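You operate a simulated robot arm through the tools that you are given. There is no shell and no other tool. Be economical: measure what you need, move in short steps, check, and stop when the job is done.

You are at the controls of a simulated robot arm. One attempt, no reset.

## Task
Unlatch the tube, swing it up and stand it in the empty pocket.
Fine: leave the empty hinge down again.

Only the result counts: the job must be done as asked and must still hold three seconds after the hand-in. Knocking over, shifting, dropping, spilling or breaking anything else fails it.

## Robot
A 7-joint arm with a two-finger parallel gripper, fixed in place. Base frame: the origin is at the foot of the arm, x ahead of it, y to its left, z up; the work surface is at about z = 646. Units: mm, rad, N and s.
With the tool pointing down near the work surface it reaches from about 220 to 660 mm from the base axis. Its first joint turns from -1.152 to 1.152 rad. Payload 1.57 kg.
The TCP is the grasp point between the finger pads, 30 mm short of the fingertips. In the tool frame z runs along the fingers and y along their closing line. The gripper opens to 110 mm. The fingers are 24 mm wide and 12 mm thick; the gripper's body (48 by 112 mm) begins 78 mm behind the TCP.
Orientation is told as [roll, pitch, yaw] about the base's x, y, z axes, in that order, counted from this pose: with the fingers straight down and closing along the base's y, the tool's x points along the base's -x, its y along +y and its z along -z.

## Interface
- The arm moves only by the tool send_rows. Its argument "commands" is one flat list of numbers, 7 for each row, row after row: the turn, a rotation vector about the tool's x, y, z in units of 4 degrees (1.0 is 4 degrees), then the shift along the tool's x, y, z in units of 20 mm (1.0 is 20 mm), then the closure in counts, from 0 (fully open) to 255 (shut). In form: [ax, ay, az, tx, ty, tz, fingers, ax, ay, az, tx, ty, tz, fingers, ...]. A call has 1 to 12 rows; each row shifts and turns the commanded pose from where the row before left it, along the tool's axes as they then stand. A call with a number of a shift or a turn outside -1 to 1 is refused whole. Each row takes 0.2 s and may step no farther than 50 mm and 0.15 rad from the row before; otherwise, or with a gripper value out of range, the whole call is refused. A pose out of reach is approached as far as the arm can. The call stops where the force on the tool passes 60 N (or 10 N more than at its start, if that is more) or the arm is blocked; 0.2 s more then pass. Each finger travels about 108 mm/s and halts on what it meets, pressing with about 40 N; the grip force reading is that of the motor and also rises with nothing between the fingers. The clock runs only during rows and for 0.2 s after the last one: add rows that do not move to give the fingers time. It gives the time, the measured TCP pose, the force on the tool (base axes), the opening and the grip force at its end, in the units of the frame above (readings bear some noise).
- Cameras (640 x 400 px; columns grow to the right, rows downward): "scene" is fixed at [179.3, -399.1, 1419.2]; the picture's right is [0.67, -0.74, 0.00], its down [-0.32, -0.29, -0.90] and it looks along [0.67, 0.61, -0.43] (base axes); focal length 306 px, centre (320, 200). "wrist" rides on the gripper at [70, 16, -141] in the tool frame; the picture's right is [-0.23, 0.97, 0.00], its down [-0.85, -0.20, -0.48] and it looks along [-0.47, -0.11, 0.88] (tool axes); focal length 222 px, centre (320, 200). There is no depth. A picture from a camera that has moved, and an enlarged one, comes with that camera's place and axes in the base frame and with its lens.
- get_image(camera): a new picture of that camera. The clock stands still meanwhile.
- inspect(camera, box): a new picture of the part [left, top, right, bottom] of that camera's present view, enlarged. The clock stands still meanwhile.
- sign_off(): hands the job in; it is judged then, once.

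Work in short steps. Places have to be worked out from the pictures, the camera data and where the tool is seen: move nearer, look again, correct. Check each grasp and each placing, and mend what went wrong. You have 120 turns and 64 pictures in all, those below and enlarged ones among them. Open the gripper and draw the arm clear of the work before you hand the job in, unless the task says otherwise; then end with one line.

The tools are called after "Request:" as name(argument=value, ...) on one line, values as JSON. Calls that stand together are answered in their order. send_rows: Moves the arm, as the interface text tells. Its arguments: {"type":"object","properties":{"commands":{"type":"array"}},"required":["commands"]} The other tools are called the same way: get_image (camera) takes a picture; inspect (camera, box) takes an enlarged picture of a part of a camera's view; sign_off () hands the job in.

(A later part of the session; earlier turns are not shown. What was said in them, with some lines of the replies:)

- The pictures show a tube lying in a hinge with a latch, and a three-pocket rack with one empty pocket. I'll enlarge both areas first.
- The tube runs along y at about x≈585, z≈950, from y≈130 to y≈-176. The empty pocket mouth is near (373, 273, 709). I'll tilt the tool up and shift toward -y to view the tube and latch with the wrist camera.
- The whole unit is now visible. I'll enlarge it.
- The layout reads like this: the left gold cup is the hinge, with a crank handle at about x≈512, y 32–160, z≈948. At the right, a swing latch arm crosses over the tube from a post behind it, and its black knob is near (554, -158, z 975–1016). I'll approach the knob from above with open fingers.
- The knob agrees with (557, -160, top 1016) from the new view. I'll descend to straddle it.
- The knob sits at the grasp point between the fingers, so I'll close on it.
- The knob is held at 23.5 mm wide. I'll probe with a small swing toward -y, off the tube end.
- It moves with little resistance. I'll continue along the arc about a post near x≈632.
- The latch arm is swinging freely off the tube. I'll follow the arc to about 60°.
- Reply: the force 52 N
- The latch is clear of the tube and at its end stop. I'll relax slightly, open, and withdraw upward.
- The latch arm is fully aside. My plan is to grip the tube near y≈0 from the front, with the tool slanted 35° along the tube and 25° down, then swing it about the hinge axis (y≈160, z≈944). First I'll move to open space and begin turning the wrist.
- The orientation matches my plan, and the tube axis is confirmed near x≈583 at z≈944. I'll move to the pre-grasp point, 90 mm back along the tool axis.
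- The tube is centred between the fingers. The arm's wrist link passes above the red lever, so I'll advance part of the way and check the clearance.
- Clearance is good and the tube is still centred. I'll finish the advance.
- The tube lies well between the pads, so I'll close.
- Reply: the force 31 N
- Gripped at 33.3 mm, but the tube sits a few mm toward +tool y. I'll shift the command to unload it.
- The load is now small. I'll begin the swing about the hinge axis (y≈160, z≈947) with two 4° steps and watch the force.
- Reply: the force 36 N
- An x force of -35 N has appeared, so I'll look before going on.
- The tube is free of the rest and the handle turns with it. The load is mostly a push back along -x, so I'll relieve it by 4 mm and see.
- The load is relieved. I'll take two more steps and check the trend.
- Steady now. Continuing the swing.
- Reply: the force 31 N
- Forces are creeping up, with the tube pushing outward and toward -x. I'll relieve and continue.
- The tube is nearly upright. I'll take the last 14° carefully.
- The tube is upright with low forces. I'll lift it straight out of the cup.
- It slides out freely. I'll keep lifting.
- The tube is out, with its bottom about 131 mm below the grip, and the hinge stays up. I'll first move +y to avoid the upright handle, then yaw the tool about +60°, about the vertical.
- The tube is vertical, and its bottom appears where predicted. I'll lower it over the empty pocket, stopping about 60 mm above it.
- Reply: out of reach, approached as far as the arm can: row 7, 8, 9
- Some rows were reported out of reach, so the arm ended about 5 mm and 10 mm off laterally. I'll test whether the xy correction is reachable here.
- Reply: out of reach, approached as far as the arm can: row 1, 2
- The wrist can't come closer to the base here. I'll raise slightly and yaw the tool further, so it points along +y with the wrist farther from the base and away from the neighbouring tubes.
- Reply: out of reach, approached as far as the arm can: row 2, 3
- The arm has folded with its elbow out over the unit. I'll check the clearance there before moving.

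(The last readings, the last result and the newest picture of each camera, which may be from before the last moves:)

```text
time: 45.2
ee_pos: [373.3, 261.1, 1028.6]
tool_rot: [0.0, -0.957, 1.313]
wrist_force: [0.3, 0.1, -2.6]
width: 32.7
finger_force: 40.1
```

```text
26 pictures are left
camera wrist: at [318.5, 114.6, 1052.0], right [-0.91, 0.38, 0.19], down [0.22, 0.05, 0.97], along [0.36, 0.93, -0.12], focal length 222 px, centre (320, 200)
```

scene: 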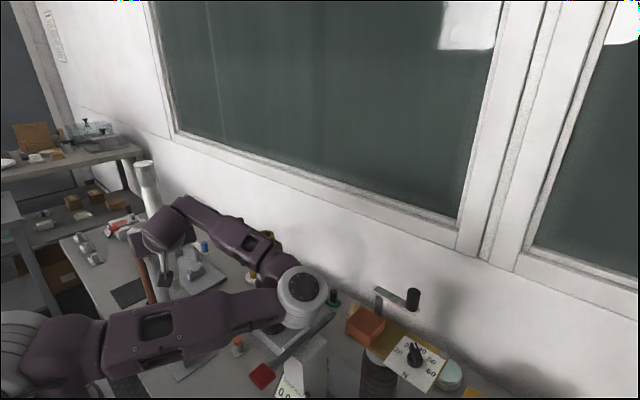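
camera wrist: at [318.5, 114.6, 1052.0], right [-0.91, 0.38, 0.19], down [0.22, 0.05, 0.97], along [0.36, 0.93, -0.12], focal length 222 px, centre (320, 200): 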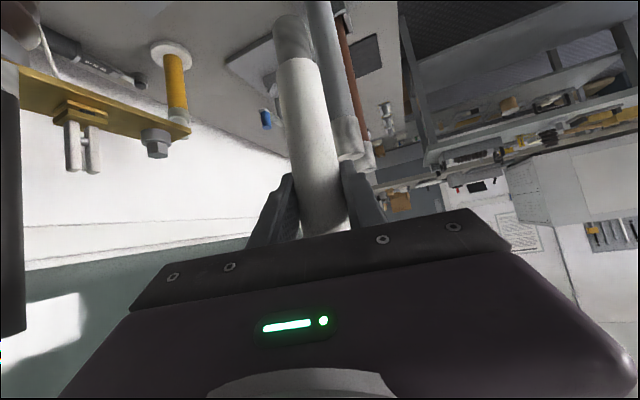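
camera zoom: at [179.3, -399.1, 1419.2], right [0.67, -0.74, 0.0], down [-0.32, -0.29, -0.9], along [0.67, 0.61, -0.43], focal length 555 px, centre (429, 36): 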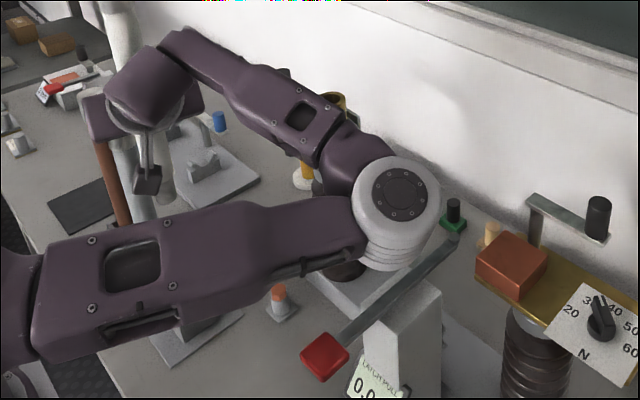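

The elbow hangs low over the unit, so I won't descend this way. I'll raise, back away from the base, and yaw the other way to about -5° azimuth, which keeps the wrist far enough out and still clears the neighbour. Raising first.

Request:
send_rows(commands=[0, 0, 0, -0.82, 0, -0.574, 255, 0, 0, 0, -0.82, 0, -0.574, 255, 0, 0, 0, -0.82, 0, -0.574, 255, 0, 0, 0, -0.82, 0, -0.574, 255, 0, 0, 0, -0.82, 0, -0.574, 255, 0, 0, 0, -0.82, 0, -0.574, 255, 0, 0, 0, -0.82, 0, -0.574, 255, 0, 0, 0, -0.82, 0, -0.574, 255])

Request:
get_image(camera="scene")

```text
time: 47.0
ee_pos: [373.6, 259.9, 1187.4]
tool_rot: [-0.002, -0.958, 1.316]
wrist_force: [0.2, 0.6, -2.9]
width: 32.7
finger_force: 40.1
```

```text
25 pictures are left
```

scene: 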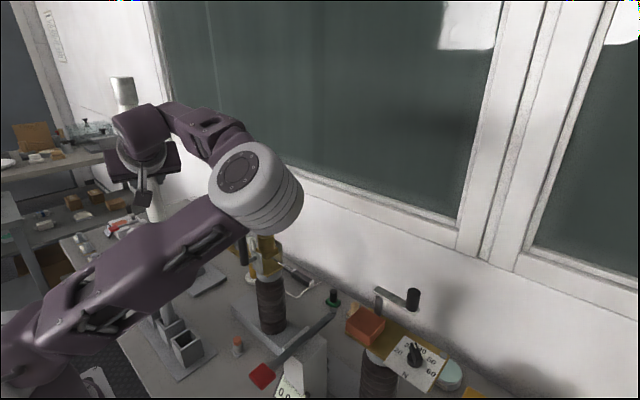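

The elbow is up and nothing is disturbed. I'll move outward in x and yaw back.

Request:
send_rows(commands=[0, 0, 0, -0.145, -0.968, 0.206, 255, 0, 0, 0, -0.145, -0.968, 0.206, 255, 0, 0, 0, -0.145, -0.968, 0.206, 255, 0, 0, 0, -0.145, -0.968, 0.206, 255, 0, 0, 0, -0.145, -0.968, 0.206, 255])

Request:
send_rows(commands=[0.819, 0, 0.574, 0, 0, 0, 255, 0.819, 0, 0.574, 0, 0, 0, 255, 0.819, 0, 0.574, 0, 0, 0, 255, 0.819, 0, 0.574, 0, 0, 0, 255, 0.819, 0, 0.574, 0, 0, 0, 255, 0.819, 0, 0.574, 0, 0, 0, 255, 0.819, 0, 0.574, 0, 0, 0, 255, 0.819, 0, 0.574, 0, 0, 0, 255, 0.819, 0, 0.574, 0, 0, 0, 255, 0.819, 0, 0.574, 0, 0, 0, 255])

Request:
send_rows(commands=[0.819, 0, 0.574, 0, 0, 0, 255, 0.819, 0, 0.574, 0, 0, 0, 255, 0.819, 0, 0.574, 0, 0, 0, 255, 0.819, 0, 0.574, 0, 0, 0, 255, 0.819, 0, 0.574, 0, 0, 0, 255, 0.819, 0, 0.574, 0, 0, 0, 255, 0.819, 0, 0.574, 0, 0, 0, 255, 0.819, 0, 0.574, 0, 0, 0, 255, 0.819, 0, 0.574, 0, 0, 0, 255, 0.819, 0, 0.574, 0, 0, 0, 255])

Request:
get_image(camera="scene")

```text
time: 48.2
ee_pos: [474.2, 260.1, 1190.0]
tool_rot: [0.003, -0.961, 1.309]
wrist_force: [-0.5, -0.7, -2.1]
width: 32.8
finger_force: 39.8
```

```text
time: 50.4
ee_pos: [474.5, 260.5, 1188.0]
tool_rot: [-0.001, -0.96, 0.613]
wrist_force: [-0.2, -0.3, -3.4]
width: 32.5
finger_force: 39.8
```

```text
time: 52.6
ee_pos: [473.7, 261.6, 1188.9]
tool_rot: [0.0, -0.96, -0.088]
wrist_force: [-0.4, 0.7, -2.6]
width: 32.7
finger_force: 40.3
```

```text
24 pictures are left
```

scene: 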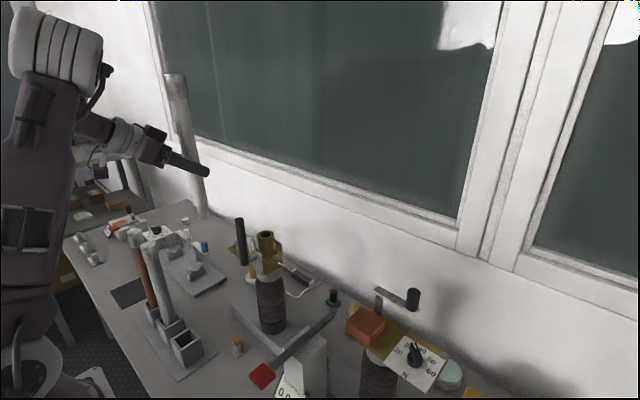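

The arm is back in a good posture at -5° azimuth. I'll move back over the pocket at height and then descend in part.

Request:
send_rows(commands=[0, 0, 0, 0.584, 0.027, -0.832, 255, 0, 0, 0, 0.584, 0.027, -0.832, 255, 0, 0, 0, 0.584, 0.027, -0.832, 255, 0, 0, 0, 0.584, 0.027, -0.832, 255, 0, 0, 0, 0.584, 0.027, -0.832, 255])

Request:
send_rows(commands=[0, 0, 0, 0.82, 0, 0.574, 255, 0, 0, 0, 0.82, 0, 0.574, 255, 0, 0, 0, 0.82, 0, 0.574, 255, 0, 0, 0, 0.82, 0, 0.574, 255, 0, 0, 0, 0.82, 0, 0.574, 255, 0, 0, 0, 0.82, 0, 0.574, 255])

```text
time: 53.8
ee_pos: [371.8, 271.8, 1188.8]
tool_rot: [-0.001, -0.96, -0.086]
wrist_force: [-0.2, -1.2, -3.4]
width: 32.6
finger_force: 40.3
```

```text
time: 55.2
ee_pos: [371.8, 272.2, 1068.9]
tool_rot: [0.0, -0.96, -0.084]
wrist_force: [0.0, 0.3, -3.4]
width: 32.9
finger_force: 39.5
```

Still reachable. I'll descend further until the tube bottom is about 60 mm above the pocket mouth.

Request:
send_rows(commands=[0, 0, 0, 0.82, 0, 0.574, 255, 0, 0, 0, 0.82, 0, 0.574, 255, 0, 0, 0, 0.82, 0, 0.574, 255, 0, 0, 0, 0.82, 0, 0.574, 255])

Request:
get_image(camera="scene")

Request:
get_image(camera="wrist")

```text
time: 56.2
ee_pos: [370.9, 271.8, 987.8]
tool_rot: [-0.001, -0.959, -0.083]
wrist_force: [0.5, -0.2, -2.5]
width: 32.7
finger_force: 39.9
```

```text
23 pictures are left
```

scene: 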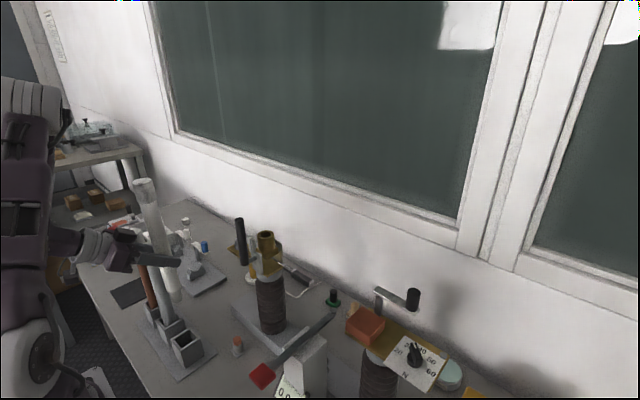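

```text
22 pictures are left
camera wrist: at [217.3, 301.2, 1011.8], right [0.21, 0.96, 0.19], down [0.08, -0.21, 0.97], along [0.97, -0.19, -0.12], focal length 222 px, centre (320, 200)
```

wrist: 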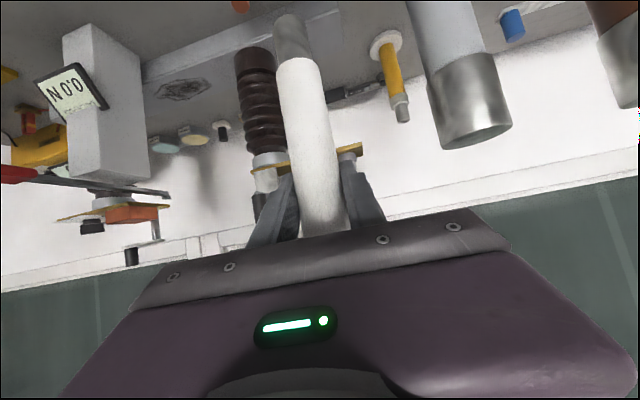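

Request:
send_rows(commands=[0, 0, 0, 0.82, 0, 0.574, 255, 0, 0, 0, 0.82, 0, 0.574, 255, 0, 0, 0, 0.82, 0, 0.574, 255, 0, 0, 0, 0.82, 0, 0.574, 255, 0, 0, 0, 0.82, 0, 0.574, 255])

Request:
inspect(camera="scene", box=[100, 230, 240, 390])

Request:
inspect(camera="wrist", box=[220, 0, 500, 160])

```text
time: 57.4
ee_pos: [372.0, 272.8, 888.9]
tool_rot: [0.0, -0.96, -0.086]
wrist_force: [0.4, -0.1, -3.4]
width: 32.6
finger_force: 40.3
```

```text
2.50 times, centred on (170, 310) of scene
camera zoom: at [179.3, -399.1, 1419.2], right [0.67, -0.74, 0.0], down [-0.32, -0.29, -0.9], along [0.67, 0.61, -0.43], focal length 764 px, centre (695, -75)
```

zoom: 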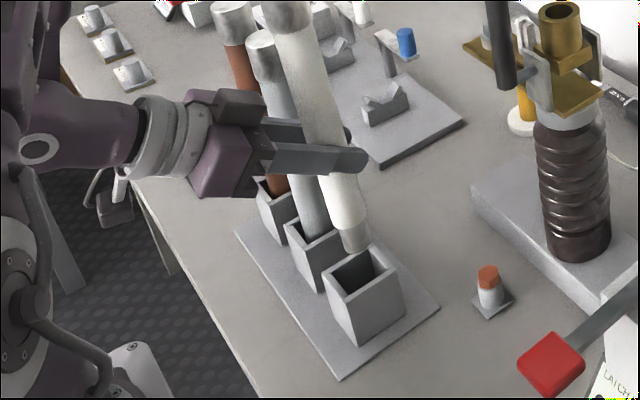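

```text
2.29 times, centred on (360, 80) of wrist
camera zoom: at [218.8, 302.7, 912.1], right [0.21, 0.96, 0.19], down [0.08, -0.21, 0.97], along [0.97, -0.19, -0.12], focal length 508 px, centre (229, 474)
```

zoom: 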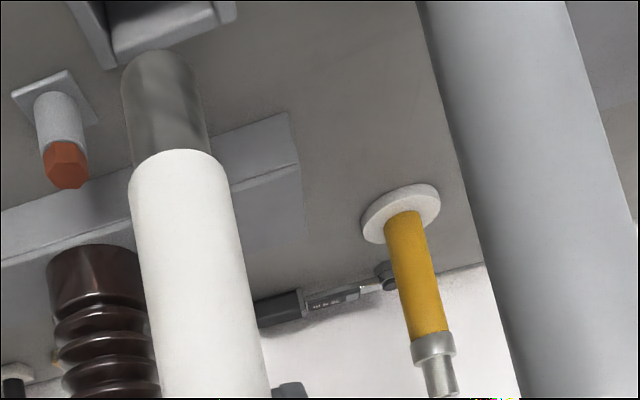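

The tube bottom is about 50 mm above the pocket and nearly in line. I'll zoom both cameras for precise alignment.

Request:
inspect(camera="scene", box=[155, 310, 225, 370])

Request:
inspect(camera="wrist", box=[240, 0, 340, 70])

```text
6.67 times, centred on (190, 340) of scene
camera zoom: at [179.3, -399.1, 1419.2], right [0.67, -0.74, 0.0], down [-0.32, -0.29, -0.9], along [0.67, 0.61, -0.43], focal length 2036 px, centre (1187, -733)
```

zoom: 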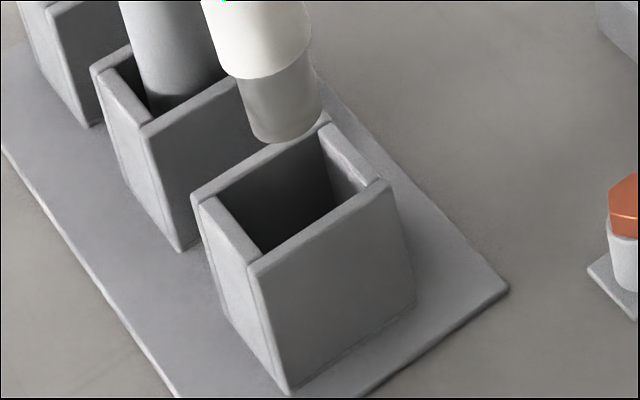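

```text
5.71 times, centred on (290, 35) of wrist
camera zoom: at [218.8, 302.7, 912.1], right [0.21, 0.96, 0.19], down [0.08, -0.21, 0.97], along [0.97, -0.19, -0.12], focal length 1269 px, centre (491, 1143)
```

zoom: 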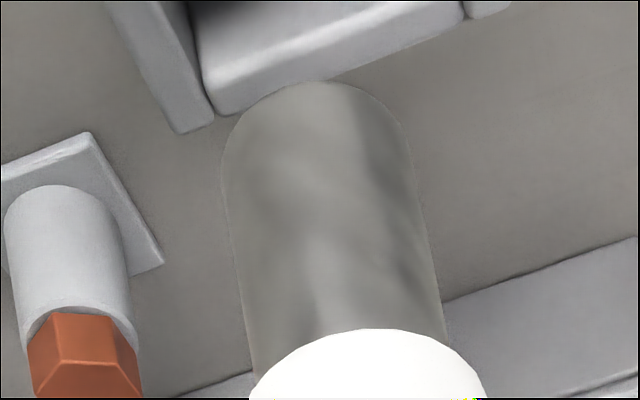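

The pocket mouth works out at about (370, 276, 715), 56 mm outside, against the tube at (372, 273). I'll shift by (-3, +3) mm, lower to just above the mouth, and look again.

Request:
send_rows(commands=[0, 0, 0, 0.093, 0.136, -0.133, 255, 0, 0, 0, 0.62, 0, 0.43, 255, 0, 0, 0, 0.62, 0, 0.43, 255])

Request:
inspect(camera="scene", box=[155, 310, 225, 370])

Request:
inspect(camera="wrist", box=[240, 0, 340, 70])

```text
time: 58.2
ee_pos: [368.0, 275.3, 854.8]
tool_rot: [-0.001, -0.961, -0.085]
wrist_force: [0.1, 0.8, -2.7]
width: 32.6
finger_force: 39.7
```

```text
6.67 times, centred on (190, 340) of scene
camera zoom: at [179.3, -399.1, 1419.2], right [0.67, -0.74, 0.0], down [-0.32, -0.29, -0.9], along [0.67, 0.61, -0.43], focal length 2036 px, centre (1187, -733)
```

zoom: 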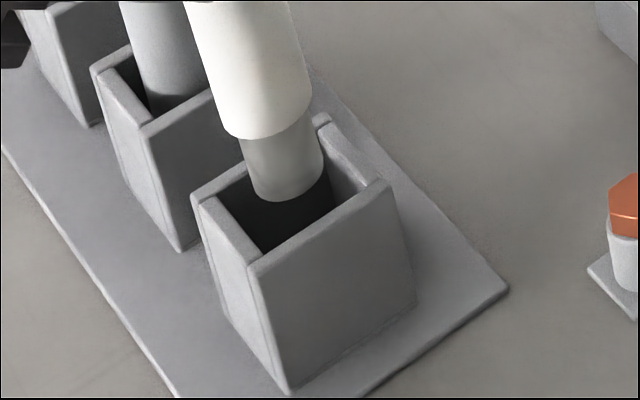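

```text
5.71 times, centred on (290, 35) of wrist
camera zoom: at [214.6, 305.7, 880.7], right [0.21, 0.96, 0.19], down [0.08, -0.21, 0.97], along [0.97, -0.19, -0.12], focal length 1269 px, centre (491, 1143)
```

zoom: 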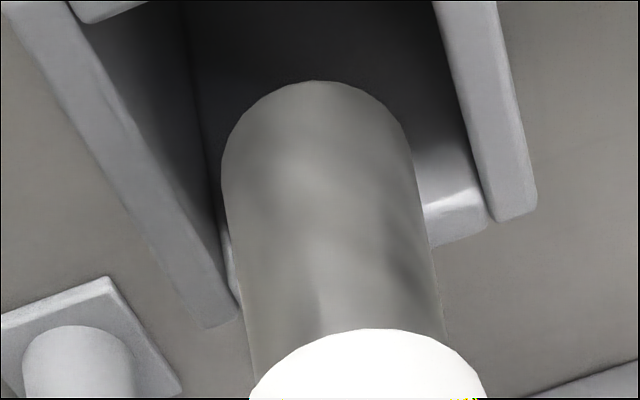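

Both views show the tube end centred in the pocket mouth. I'll lower slowly into it.

Request:
send_rows(commands=[0, 0, 0, 0.33, 0, 0.23, 255, 0, 0, 0, 0.33, 0, 0.23, 255, 0, 0, 0, 0.33, 0, 0.23, 255, 0, 0, 0, 0.33, 0, 0.23, 255])

Request:
inspect(camera="scene", box=[155, 310, 225, 370])

```text
time: 59.2
ee_pos: [368.9, 274.8, 826.3]
tool_rot: [-0.001, -0.961, -0.088]
wrist_force: [0.8, 0.6, -2.4]
width: 32.3
finger_force: 40.0
```

```text
6.67 times, centred on (190, 340) of scene
camera zoom: at [179.3, -399.1, 1419.2], right [0.67, -0.74, 0.0], down [-0.32, -0.29, -0.9], along [0.67, 0.61, -0.43], focal length 2036 px, centre (1187, -733)
```

zoom: 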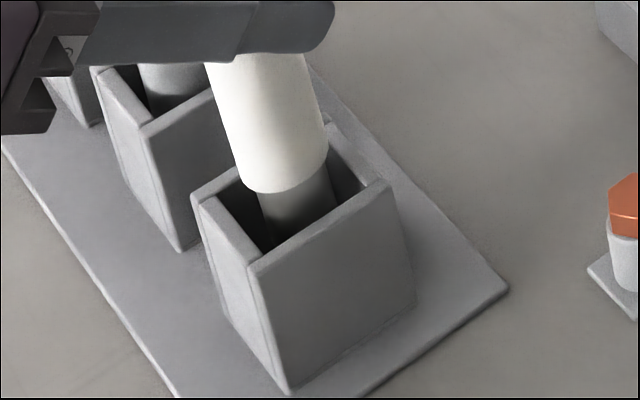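

It is inside with no contact. Lowering further.

Request:
send_rows(commands=[0, 0, 0, 0.33, 0, 0.23, 255, 0, 0, 0, 0.33, 0, 0.23, 255, 0, 0, 0, 0.33, 0, 0.23, 255, 0, 0, 0, 0, 0, 0, 255])

Request:
inspect(camera="scene", box=[90, 180, 230, 370])

```text
time: 60.2
ee_pos: [368.4, 273.8, 802.0]
tool_rot: [0.001, -0.961, -0.085]
wrist_force: [0.5, -0.5, -3.4]
width: 32.7
finger_force: 39.8
```

```text
2.11 times, centred on (160, 275) of scene
camera zoom: at [179.3, -399.1, 1419.2], right [0.67, -0.74, 0.0], down [-0.32, -0.29, -0.9], along [0.67, 0.61, -0.43], focal length 643 px, centre (657, 42)
```

zoom: 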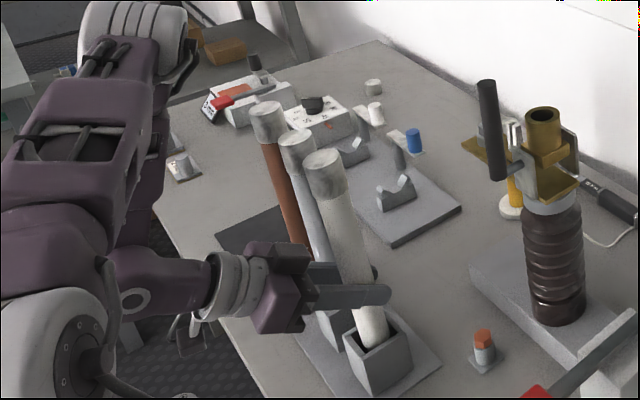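

Nearly seated. I'll take small steps until the force shows contact with the floor.

Request:
send_rows(commands=[0, 0, 0, 0.164, 0, 0.115, 255, 0, 0, 0, 0.164, 0, 0.115, 255, 0, 0, 0, 0, 0, 0, 255])

Request:
send_rows(commands=[0, 0, 0, 0.124, 0, 0.086, 255, 0, 0, 0, 0, 0, 0, 255])

```text
time: 61.0
ee_pos: [369.0, 274.9, 792.6]
tool_rot: [0.001, -0.962, -0.087]
wrist_force: [0.5, 0.3, -2.0]
width: 32.5
finger_force: 39.7
```

```text
time: 61.6
ee_pos: [368.9, 275.0, 790.7]
tool_rot: [0.002, -0.959, -0.086]
wrist_force: [0.5, 0.1, -2.7]
width: 32.8
finger_force: 39.8
```

Request:
send_rows(commands=[0, 0, 0, 0.124, 0, 0.086, 255, 0, 0, 0, 0, 0, 0, 255])

Request:
send_rows(commands=[0, 0, 0, 0.124, 0, 0.086, 255, 0, 0, 0, 0, 0, 0, 255])

```text
time: 62.2
ee_pos: [367.2, 275.0, 786.6]
tool_rot: [0.0, -0.961, -0.087]
wrist_force: [1.1, -0.4, -3.5]
width: 32.5
finger_force: 39.9
```

```text
time: 62.8
ee_pos: [368.7, 275.5, 786.4]
tool_rot: [-0.001, -0.96, -0.088]
wrist_force: [-0.9, 0.3, -4.4]
width: 32.6
finger_force: 40.0
```

Request:
send_rows(commands=[0, 0, 0, 0.124, 0, 0.086, 255, 0, 0, 0, 0, 0, 0, 255])

Request:
send_rows(commands=[0, 0, 0, 0.124, 0, 0.086, 255, 0, 0, 0, 0, 0, 0, 255])

```text
time: 63.4
ee_pos: [369.3, 274.7, 781.4]
tool_rot: [-0.002, -0.959, -0.086]
wrist_force: [-0.6, -0.2, -1.1]
width: 32.8
finger_force: 39.7
```

```text
time: 64.0
ee_pos: [369.0, 274.8, 780.8]
tool_rot: [0.0, -0.967, -0.09]
wrist_force: [3.1, -2.8, 34.4]
width: 32.7
finger_force: 39.8
```

The tube is on the pocket floor (34 N). I'll relieve the push and open the fingers to about 58 mm.

Request:
send_rows(commands=[0, 0, 0, -0.13, 0, -0.09, 255, 0, 0, 0, 0, 0, 0, 255])

Request:
send_rows(commands=[0, 0, 0, 0, 0, 0, 160, 0, 0, 0, 0, 0, 0, 120, 0, 0, 0, 0, 0, 0, 120])

Request:
get_image(camera="wrist")

Request:
inspect(camera="scene", box=[90, 220, 230, 380])

```text
time: 64.6
ee_pos: [367.5, 274.7, 779.9]
tool_rot: [-0.001, -0.955, -0.082]
wrist_force: [0.7, 0.9, -2.9]
width: 32.5
finger_force: 39.9
```

```text
time: 65.4
ee_pos: [368.3, 273.8, 781.6]
tool_rot: [0.0, -0.959, -0.087]
wrist_force: [-0.6, -1.2, -0.1]
width: 58.1
finger_force: 0.1
```

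```text
13 pictures are left
camera wrist: at [215.3, 305.0, 805.5], right [0.21, 0.96, 0.19], down [0.08, -0.21, 0.97], along [0.97, -0.19, -0.12], focal length 222 px, centre (320, 200)
```

wrist: 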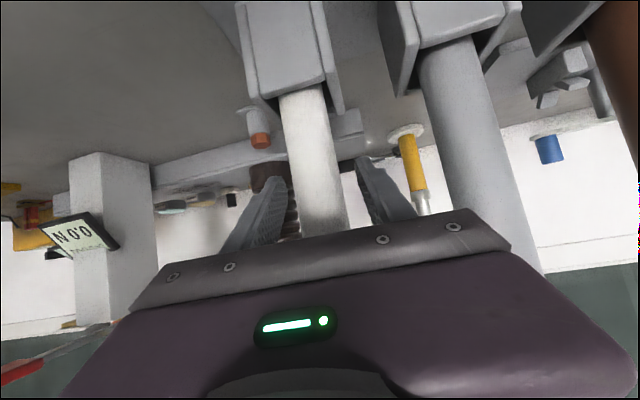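

```text
2.50 times, centred on (160, 300) of scene
camera zoom: at [179.3, -399.1, 1419.2], right [0.67, -0.74, 0.0], down [-0.32, -0.29, -0.9], along [0.67, 0.61, -0.43], focal length 764 px, centre (720, -50)
```

zoom: 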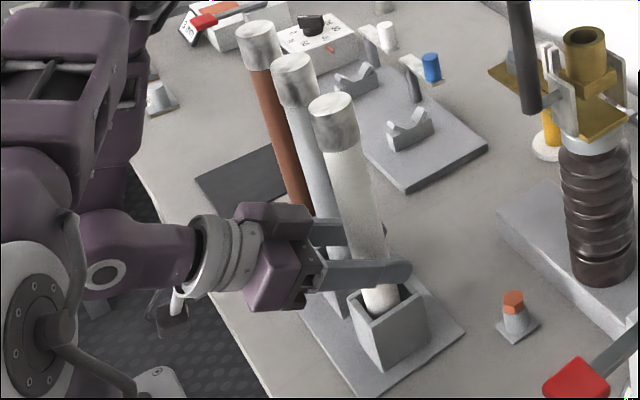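

The tube stands by itself, parallel to its neighbours, with the fingers clear of it on both sides. I'll withdraw straight back along the tool axis.

Request:
send_rows(commands=[0, 0, 0, 0, 0, -0.6, 120, 0, 0, 0, 0, 0, -0.6, 120, 0, 0, 0, 0, 0, -0.6, 120])

```text
time: 66.2
ee_pos: [339.6, 275.7, 802.4]
tool_rot: [-0.001, -0.961, -0.084]
wrist_force: [0.4, 0.4, -0.5]
width: 58.2
finger_force: 0.0
```

Request:
send_rows(commands=[0, 0, 0, 0, 0, -0.6, 120, 0, 0, 0, 0, 0, -0.6, 120, 0, 0, 0, 0, 0, -0.6, 120])

Request:
get_image(camera="scene")

```text
time: 67.0
ee_pos: [311.4, 280.1, 823.6]
tool_rot: [0.0, -0.961, -0.087]
wrist_force: [-0.1, -0.8, -0.4]
width: 58.1
finger_force: 0.0
```

```text
11 pictures are left
```

scene: 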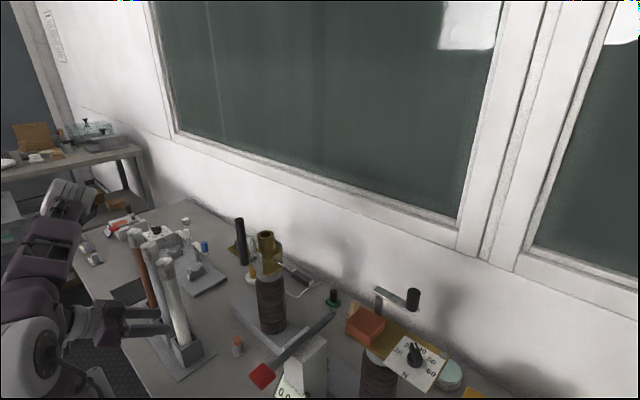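

The fingers are clear of the tube. I'll raise the arm straight up in short steps.

Request:
send_rows(commands=[0, 0, 0, -0.6, 0, -0.42, 120, 0, 0, 0, -0.6, 0, -0.42, 120, 0, 0, 0, -0.6, 0, -0.42, 120])

Request:
send_rows(commands=[0, 0, 0, -0.82, 0, -0.574, 120, 0, 0, 0, -0.82, 0, -0.574, 120, 0, 0, 0, -0.82, 0, -0.574, 120, 0, 0, 0, -0.82, 0, -0.574, 120])

Request:
send_rows(commands=[0, 0, 0, -0.82, 0, -0.574, 120, 0, 0, 0, -0.82, 0, -0.574, 120, 0, 0, 0, -0.82, 0, -0.574, 120, 0, 0, 0, -0.82, 0, -0.574, 120, 0, 0, 0, -0.82, 0, -0.574, 120])

Request:
get_image(camera="scene")

Request:
inspect(camera="scene", box=[100, 210, 260, 370])

```text
time: 67.8
ee_pos: [309.5, 279.6, 866.9]
tool_rot: [-0.001, -0.96, -0.086]
wrist_force: [-0.3, -0.2, 0.3]
width: 58.0
finger_force: 0.1
```

```text
time: 68.8
ee_pos: [310.3, 278.3, 948.4]
tool_rot: [0.0, -0.96, -0.085]
wrist_force: [0.4, -0.1, -0.3]
width: 58.4
finger_force: 0.1
```

```text
time: 70.0
ee_pos: [311.1, 278.9, 1047.1]
tool_rot: [-0.002, -0.962, -0.088]
wrist_force: [0.6, -0.7, -0.9]
width: 58.2
finger_force: 0.1
```

```text
10 pictures are left
```

scene: 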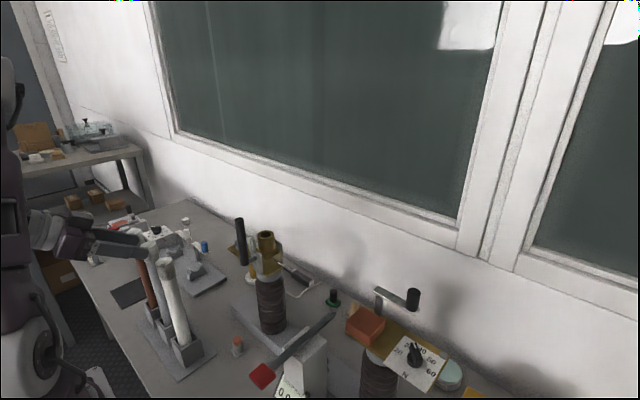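

```text
2.50 times, centred on (180, 290) of scene
camera zoom: at [179.3, -399.1, 1419.2], right [0.67, -0.74, 0.0], down [-0.32, -0.29, -0.9], along [0.67, 0.61, -0.43], focal length 764 px, centre (670, -25)
```

zoom: 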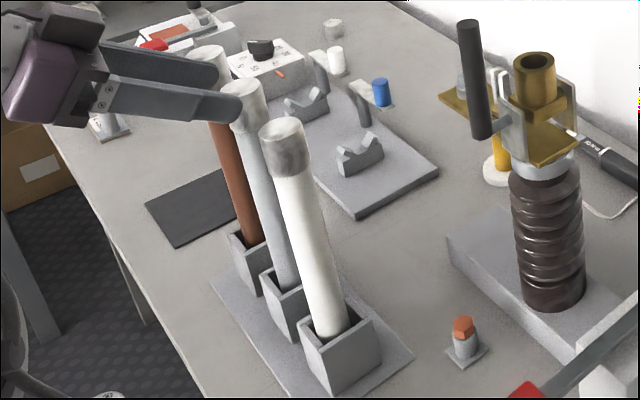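

The tube stands free in the pocket. To finish tidily I'll also lower the empty hinge under control by its handle. First I'll raise, yaw back to -25°, and go to a pre-grasp in front of the upright handle.

Request:
send_rows(commands=[0.819, 0, 0.574, -0.41, 0, -0.287, 120, 0.819, 0, 0.574, -0.41, 0, -0.287, 120, 0.819, 0, 0.574, -0.41, 0, -0.287, 120, 0.819, 0, 0.574, -0.41, 0, -0.287, 120, 0.819, 0, 0.574, -0.41, 0, -0.287, 120])

Request:
send_rows(commands=[0, 0, 0, -0.61, -0.164, 0.956, 120, 0, 0, 0, -0.61, -0.164, 0.956, 120, 0, 0, 0, -0.61, -0.164, 0.956, 120, 0, 0, 0, -0.61, -0.164, 0.956, 120, 0, 0, 0, -0.61, -0.164, 0.956, 120, 0, 0, 0, -0.61, -0.164, 0.956, 120])

Request:
get_image(camera="wrist")

Request:
inspect(camera="scene", box=[140, 180, 300, 300])

```text
time: 71.2
ee_pos: [310.4, 280.0, 1096.4]
tool_rot: [-0.003, -0.96, -0.436]
wrist_force: [0.4, -0.1, -0.4]
width: 58.2
finger_force: 0.0
```

```text
time: 72.6
ee_pos: [425.4, 204.0, 1091.9]
tool_rot: [0.002, -0.959, -0.435]
wrist_force: [0.6, 0.7, 0.3]
width: 58.2
finger_force: 0.0
```

```text
8 pictures are left
camera wrist: at [291.4, 284.5, 1116.2], right [0.53, 0.83, 0.19], down [0.01, -0.22, 0.97], along [0.85, -0.52, -0.12], focal length 222 px, centre (320, 200)
```

wrist: 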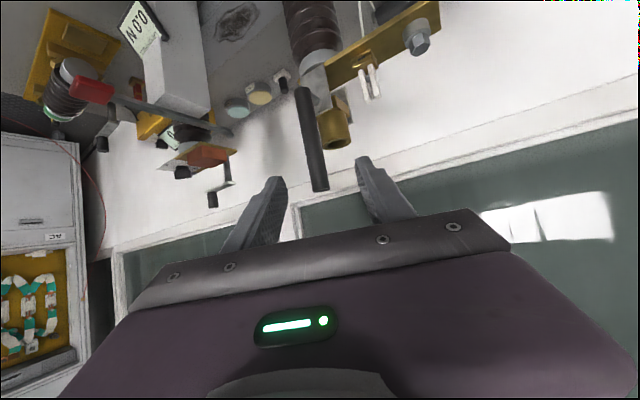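

```text
3.33 times, centred on (220, 240) of scene
camera zoom: at [179.3, -399.1, 1419.2], right [0.67, -0.74, 0.0], down [-0.32, -0.29, -0.9], along [0.67, 0.61, -0.43], focal length 1018 px, centre (653, 67)
```

zoom: 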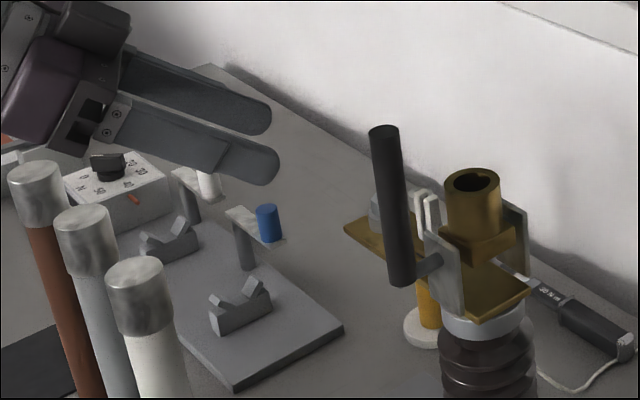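

The handle top is at (512, 154, 1075). I'll advance so the fingers straddle it at about z≈1042.

Request:
send_rows(commands=[0, 0, 0, -0.12, -0.07, 0.87, 120, 0, 0, 0, -0.12, -0.07, 0.87, 120, 0, 0, 0, -0.12, -0.07, 0.87, 130, 0, 0, 0, -0.12, -0.07, 0.87, 130, 0, 0, 0, -0.12, -0.07, 0.87, 130, 0, 0, 0, -0.12, -0.07, 0.87, 130])

Request:
inspect(camera="wrist", box=[200, 60, 440, 260])

```text
time: 74.0
ee_pos: [507.2, 158.0, 1043.8]
tool_rot: [0.003, -0.961, -0.437]
wrist_force: [-0.4, -0.2, -0.5]
width: 53.8
finger_force: 0.0
```

```text
2.00 times, centred on (320, 160) of wrist
camera zoom: at [373.2, 239.7, 1067.1], right [0.53, 0.83, 0.19], down [0.01, -0.22, 0.97], along [0.85, -0.52, -0.12], focal length 444 px, centre (320, 280)
```

zoom: 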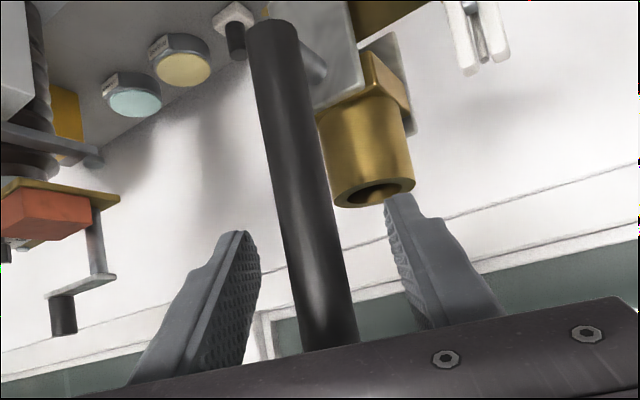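

The handle is centred between the fingers. Closing on it.

Request:
send_rows(commands=[0, 0, 0, 0, 0, 0, 200, 0, 0, 0, 0, 0, 0, 255, 0, 0, 0, 0, 0, 0, 255])

```text
time: 74.8
ee_pos: [506.4, 157.3, 1043.7]
tool_rot: [-0.002, -0.959, -0.434]
wrist_force: [-9.4, -11.1, -0.5]
width: 20.8
finger_force: 34.1
```

Gripped. I'll swing the hinge down in the reverse direction with a few small steps, watching the forces.

Request:
send_rows(commands=[-0.52, 0.423, 0.742, -0.073, -0.307, 0.124, 255, -0.52, 0.423, 0.742, -0.073, -0.307, 0.124, 255, -0.52, 0.423, 0.742, -0.073, -0.307, 0.124, 255])

```text
time: 75.6
ee_pos: [507.2, 137.9, 1042.2]
tool_rot: [0.294, -0.846, -0.667]
wrist_force: [-10.2, -1.4, 8.6]
width: 21.4
finger_force: 34.2
```

Request:
send_rows(commands=[-0.52, 0.423, 0.742, -0.073, -0.307, 0.124, 255, -0.52, 0.423, 0.742, -0.073, -0.307, 0.124, 255, -0.52, 0.423, 0.742, -0.073, -0.307, 0.124, 255, -0.52, 0.423, 0.742, -0.073, -0.307, 0.124, 255, -0.52, 0.423, 0.742, -0.073, -0.307, 0.124, 255])

Request:
send_rows(commands=[-0.52, 0.423, 0.742, -0.073, -0.307, 0.124, 255, -0.52, 0.423, 0.742, -0.073, -0.307, 0.124, 255, -0.52, 0.423, 0.742, -0.073, -0.307, 0.124, 255, -0.52, 0.423, 0.742, -0.073, -0.307, 0.124, 255])

```text
time: 76.8
ee_pos: [507.1, 106.1, 1028.9]
tool_rot: [0.625, -0.601, -0.89]
wrist_force: [-4.5, 5.0, 14.1]
width: 21.1
finger_force: 34.5
```

```text
time: 77.8
ee_pos: [507.3, 86.0, 1011.9]
tool_rot: [0.811, -0.374, -0.977]
wrist_force: [4.3, 9.3, 10.3]
width: 21.1
finger_force: 34.4
```

Going smoothly. I'll continue and then check the clearance.

Request:
send_rows(commands=[-0.52, 0.423, 0.742, -0.073, -0.307, 0.124, 255, -0.52, 0.423, 0.742, -0.073, -0.307, 0.124, 255, -0.52, 0.423, 0.742, -0.073, -0.307, 0.124, 255, -0.52, 0.423, 0.742, -0.073, -0.307, 0.124, 255, -0.52, 0.423, 0.742, -0.073, -0.307, 0.124, 255])

Request:
inspect(camera="scene", box=[180, 220, 380, 400])

```text
time: 79.0
ee_pos: [506.4, 67.4, 982.8]
tool_rot: [1.006, -0.08, -1.018]
wrist_force: [16.3, 8.9, 7.4]
width: 21.1
finger_force: 34.7
```

```text
2.22 times, centred on (280, 310) of scene
camera zoom: at [179.6, -398.9, 1419.2], right [0.67, -0.74, 0.0], down [-0.32, -0.29, -0.9], along [0.67, 0.61, -0.43], focal length 679 px, centre (409, -44)
```

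zoom: 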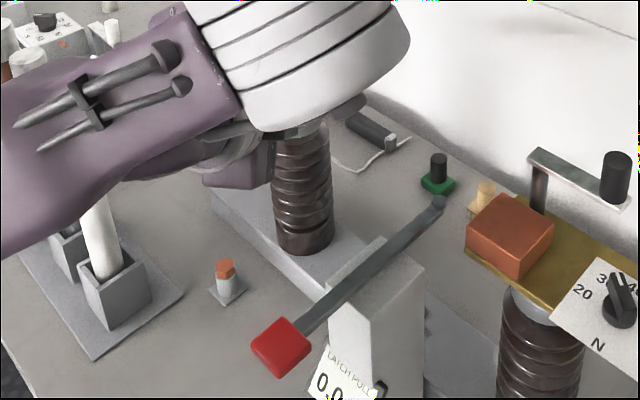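

Request:
send_rows(commands=[-0.52, 0.423, 0.742, -0.11, -0.28, 0.18, 255, -0.52, 0.423, 0.742, -0.073, -0.307, 0.124, 255, -0.52, 0.423, 0.742, -0.073, -0.307, 0.124, 255, 0, 0, 0, 0, 0, 0, 255])

Request:
get_image(camera="wrist")

```text
time: 80.0
ee_pos: [507.3, 64.3, 962.7]
tool_rot: [1.111, 0.101, -1.018]
wrist_force: [-6.0, 9.7, 12.8]
width: 21.8
finger_force: 35.1
```

```text
4 pictures are left
camera wrist: at [373.4, 53.1, 1046.4], right [0.53, -0.04, 0.85], down [0.01, -1.0, -0.05], along [0.85, 0.04, -0.53], focal length 222 px, centre (320, 200)
```

wrist: 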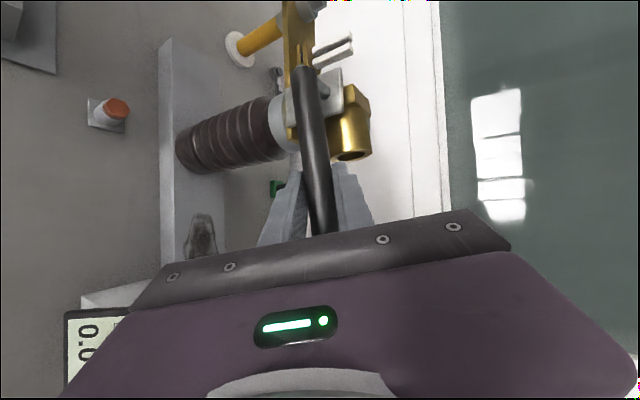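

About 9° is left, so two more steps.

Request:
send_rows(commands=[-0.52, 0.423, 0.742, -0.073, -0.307, 0.124, 255, -0.52, 0.423, 0.742, -0.073, -0.307, 0.124, 255, 0, 0, 0, 0, 0, 0, 255])

```text
time: 80.8
ee_pos: [509.5, 60.7, 950.6]
tool_rot: [1.189, 0.215, -1.008]
wrist_force: [-15.6, 16.4, 26.5]
width: 21.8
finger_force: 34.6
```

The handle is at its down stop (26 N up). I'll open and back out along the tool axis.

Request:
send_rows(commands=[0, 0, 0, 0, 0, 0, 150, 0, 0, 0, 0, 0, 0, 130, 0, 0, 0, 0, 0, 0, 130])

Request:
send_rows(commands=[0, 0, 0, 0, 0, -0.7, 130, 0, 0, 0, 0, 0, -0.7, 130, 0, 0, 0, 0, 0, -0.7, 130, 0, 0, 0, 0, 0, -0.7, 130])

Request:
get_image(camera="wrist")

```text
time: 81.6
ee_pos: [509.0, 61.0, 948.9]
tool_rot: [1.188, 0.214, -1.01]
wrist_force: [-0.3, 1.1, 0.1]
width: 53.7
finger_force: 0.0
```

```text
time: 82.6
ee_pos: [504.0, 37.3, 960.8]
tool_rot: [1.189, 0.217, -1.01]
wrist_force: [-0.8, 0.1, 0.3]
width: 54.0
finger_force: 0.1
out of reach, approached as far as the arm can: row 2, 3, 4
```

```text
3 pictures are left
camera wrist: at [369.7, 16.2, 1042.8], right [0.53, -0.16, 0.83], down [0.01, -0.98, -0.19], along [0.85, 0.1, -0.52], focal length 222 px, centre (320, 200)
```

wrist: 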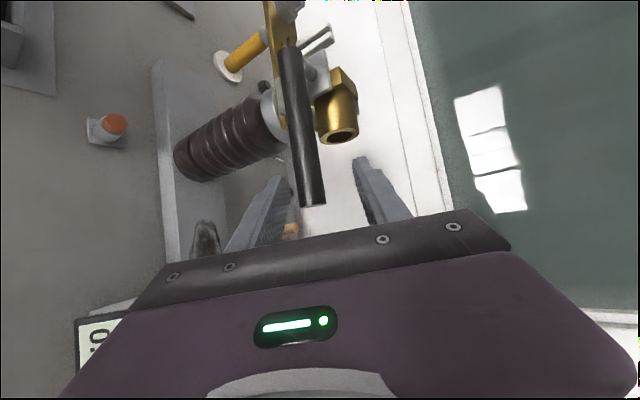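

The handle stays down and the cup is horizontal again. Backing straight out hits the reach limit, so I'll slide off the free end of the handle along -y.

Request:
send_rows(commands=[0, 0, 0, -0.7, 0, -0.49, 130, 0, 0, 0, -0.7, 0, -0.49, 130])

Request:
send_rows(commands=[0, 0, 0, -0.7, 0, -0.49, 130, 0, 0, 0, -0.7, 0, -0.49, 130])

```text
time: 83.2
ee_pos: [504.3, 4.1, 963.0]
tool_rot: [1.188, 0.217, -1.01]
wrist_force: [-0.3, 0.0, -0.4]
width: 53.9
finger_force: 0.0
```

```text
time: 83.8
ee_pos: [502.6, -31.6, 963.4]
tool_rot: [1.188, 0.216, -1.01]
wrist_force: [0.4, 0.0, -0.8]
width: 54.0
finger_force: 0.0
```

I'm clear of the handle. Raising straight up and taking a final look.

Request:
send_rows(commands=[0, 0, 0, 0.243, 0.906, -0.346, 130, 0, 0, 0, 0.243, 0.906, -0.346, 130, 0, 0, 0, 0.243, 0.906, -0.346, 130, 0, 0, 0, 0.243, 0.906, -0.346, 130, 0, 0, 0, 0.243, 0.906, -0.346, 130, 0, 0, 0, 0.243, 0.906, -0.346, 130, 0, 0, 0, 0.243, 0.906, -0.346, 60, 0, 0, 0, 0.243, 0.906, -0.346, 0, 0, 0, 0, 0.243, 0.906, -0.346, 0, 0, 0, 0, 0.243, 0.906, -0.346, 0])

Request:
get_image(camera="scene")

```text
time: 86.0
ee_pos: [504.8, -29.4, 1004.7]
tool_rot: [1.188, 0.218, -1.006]
wrist_force: [0.9, -0.7, 0.6]
width: 110.1
finger_force: 0.1
out of reach, approached as far as the arm can: row 3, 4, 5, 6, 7, 8, 9, 10
```

```text
2 pictures are left
```

scene: 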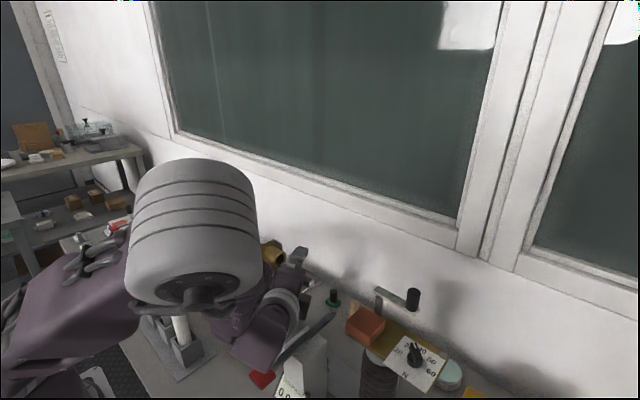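

The result stands, but the arm is near a joint limit. I'll unroll the wrist toward the natural downward pose so I can rise clear.

Request:
send_rows(commands=[0.771, 0.065, -0.986, 0, 0, 0, 0, 0.771, 0.065, -0.986, 0, 0, 0, 0, 0.771, 0.065, -0.986, 0, 0, 0, 0, 0.771, 0.065, -0.986, 0, 0, 0, 0])

```text
time: 87.0
ee_pos: [504.2, -28.2, 1001.9]
tool_rot: [0.986, -0.021, -0.866]
wrist_force: [-0.1, 0.0, 0.1]
width: 109.9
finger_force: 0.0
```

Request:
send_rows(commands=[0, 0, 0, 0, 0, 0, 130, 0.771, 0.065, -0.986, 0, 0, 0, 130, 0.771, 0.065, -0.986, 0, 0, 0, 130, 0.771, 0.065, -0.986, 0, 0, 0, 130, 0.771, 0.065, -0.986, 0, 0, 0, 130, 0.771, 0.065, -0.986, 0, 0, 0, 130, 0.771, 0.065, -0.986, 0, 0, 0, 130, 0.771, 0.065, -0.986, 0, 0, 0, 130])

Request:
send_rows(commands=[0.771, 0.065, -0.986, 0, 0, 0, 130, 0.771, 0.065, -0.986, 0, 0, 0, 130, 0.771, 0.065, -0.986, 0, 0, 0, 130, 0.771, 0.065, -0.986, 0, 0, 0, 130, 0.771, 0.065, -0.986, 0, 0, 0, 130, 0.771, 0.065, -0.986, 0, 0, 0, 130])

```text
time: 88.8
ee_pos: [503.7, -30.5, 1002.6]
tool_rot: [0.534, -0.329, -0.492]
wrist_force: [0.4, -0.5, 0.5]
width: 53.8
finger_force: 0.1
```

```text
time: 90.2
ee_pos: [503.3, -29.7, 1003.4]
tool_rot: [0.045, -0.423, -0.062]
wrist_force: [0.1, -0.6, -0.5]
width: 53.9
finger_force: 0.0
```

The wrist is back to near natural, pointing down and forward. I'll rise along the tool axis and open.

Request:
send_rows(commands=[0, 0, 0, 0, 0, -1, 130, 0, 0, 0, 0, 0, -1, 130, 0, 0, 0, 0, 0, -1, 130, 0, 0, 0, 0, 0, -1, 130, 0, 0, 0, 0, 0, -1, 130, 0, 0, 0, 0, 0, -1, 130, 0, 0, 0, 0, 0, -1, 60, 0, 0, 0, 0, 0, -1, 0, 0, 0, 0, 0, 0, -1, 0, 0, 0, 0, 0, 0, -1, 0])

Request:
get_image(camera="scene")

```text
time: 92.4
ee_pos: [422.9, -33.8, 1186.7]
tool_rot: [0.047, -0.422, -0.059]
wrist_force: [0.4, -0.8, 0.3]
width: 109.9
finger_force: 0.1
```

```text
1 pictures are left
```

scene: 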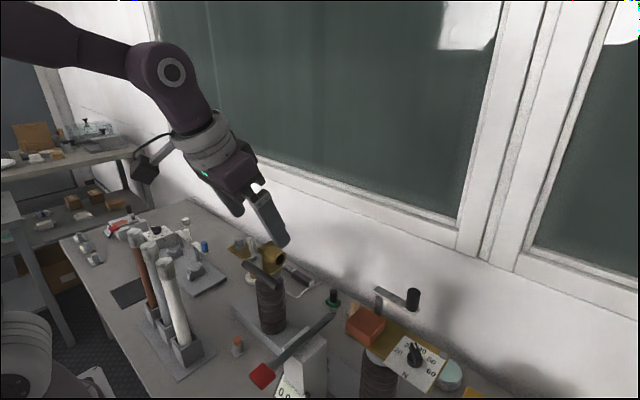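

The tube stands in the formerly empty pocket, the hinge is down, nothing else looks disturbed, and the arm is clear with its gripper open. I'm handing in.

Request:
sign_off()

```text
The job is handed in.
```

I unlatched the tube, swung it up and stood it in the empty pocket. The empty hinge is down again, the latch arm is still swung open, and the arm is clear with the gripper open; nothing else looked disturbed in the last picture.
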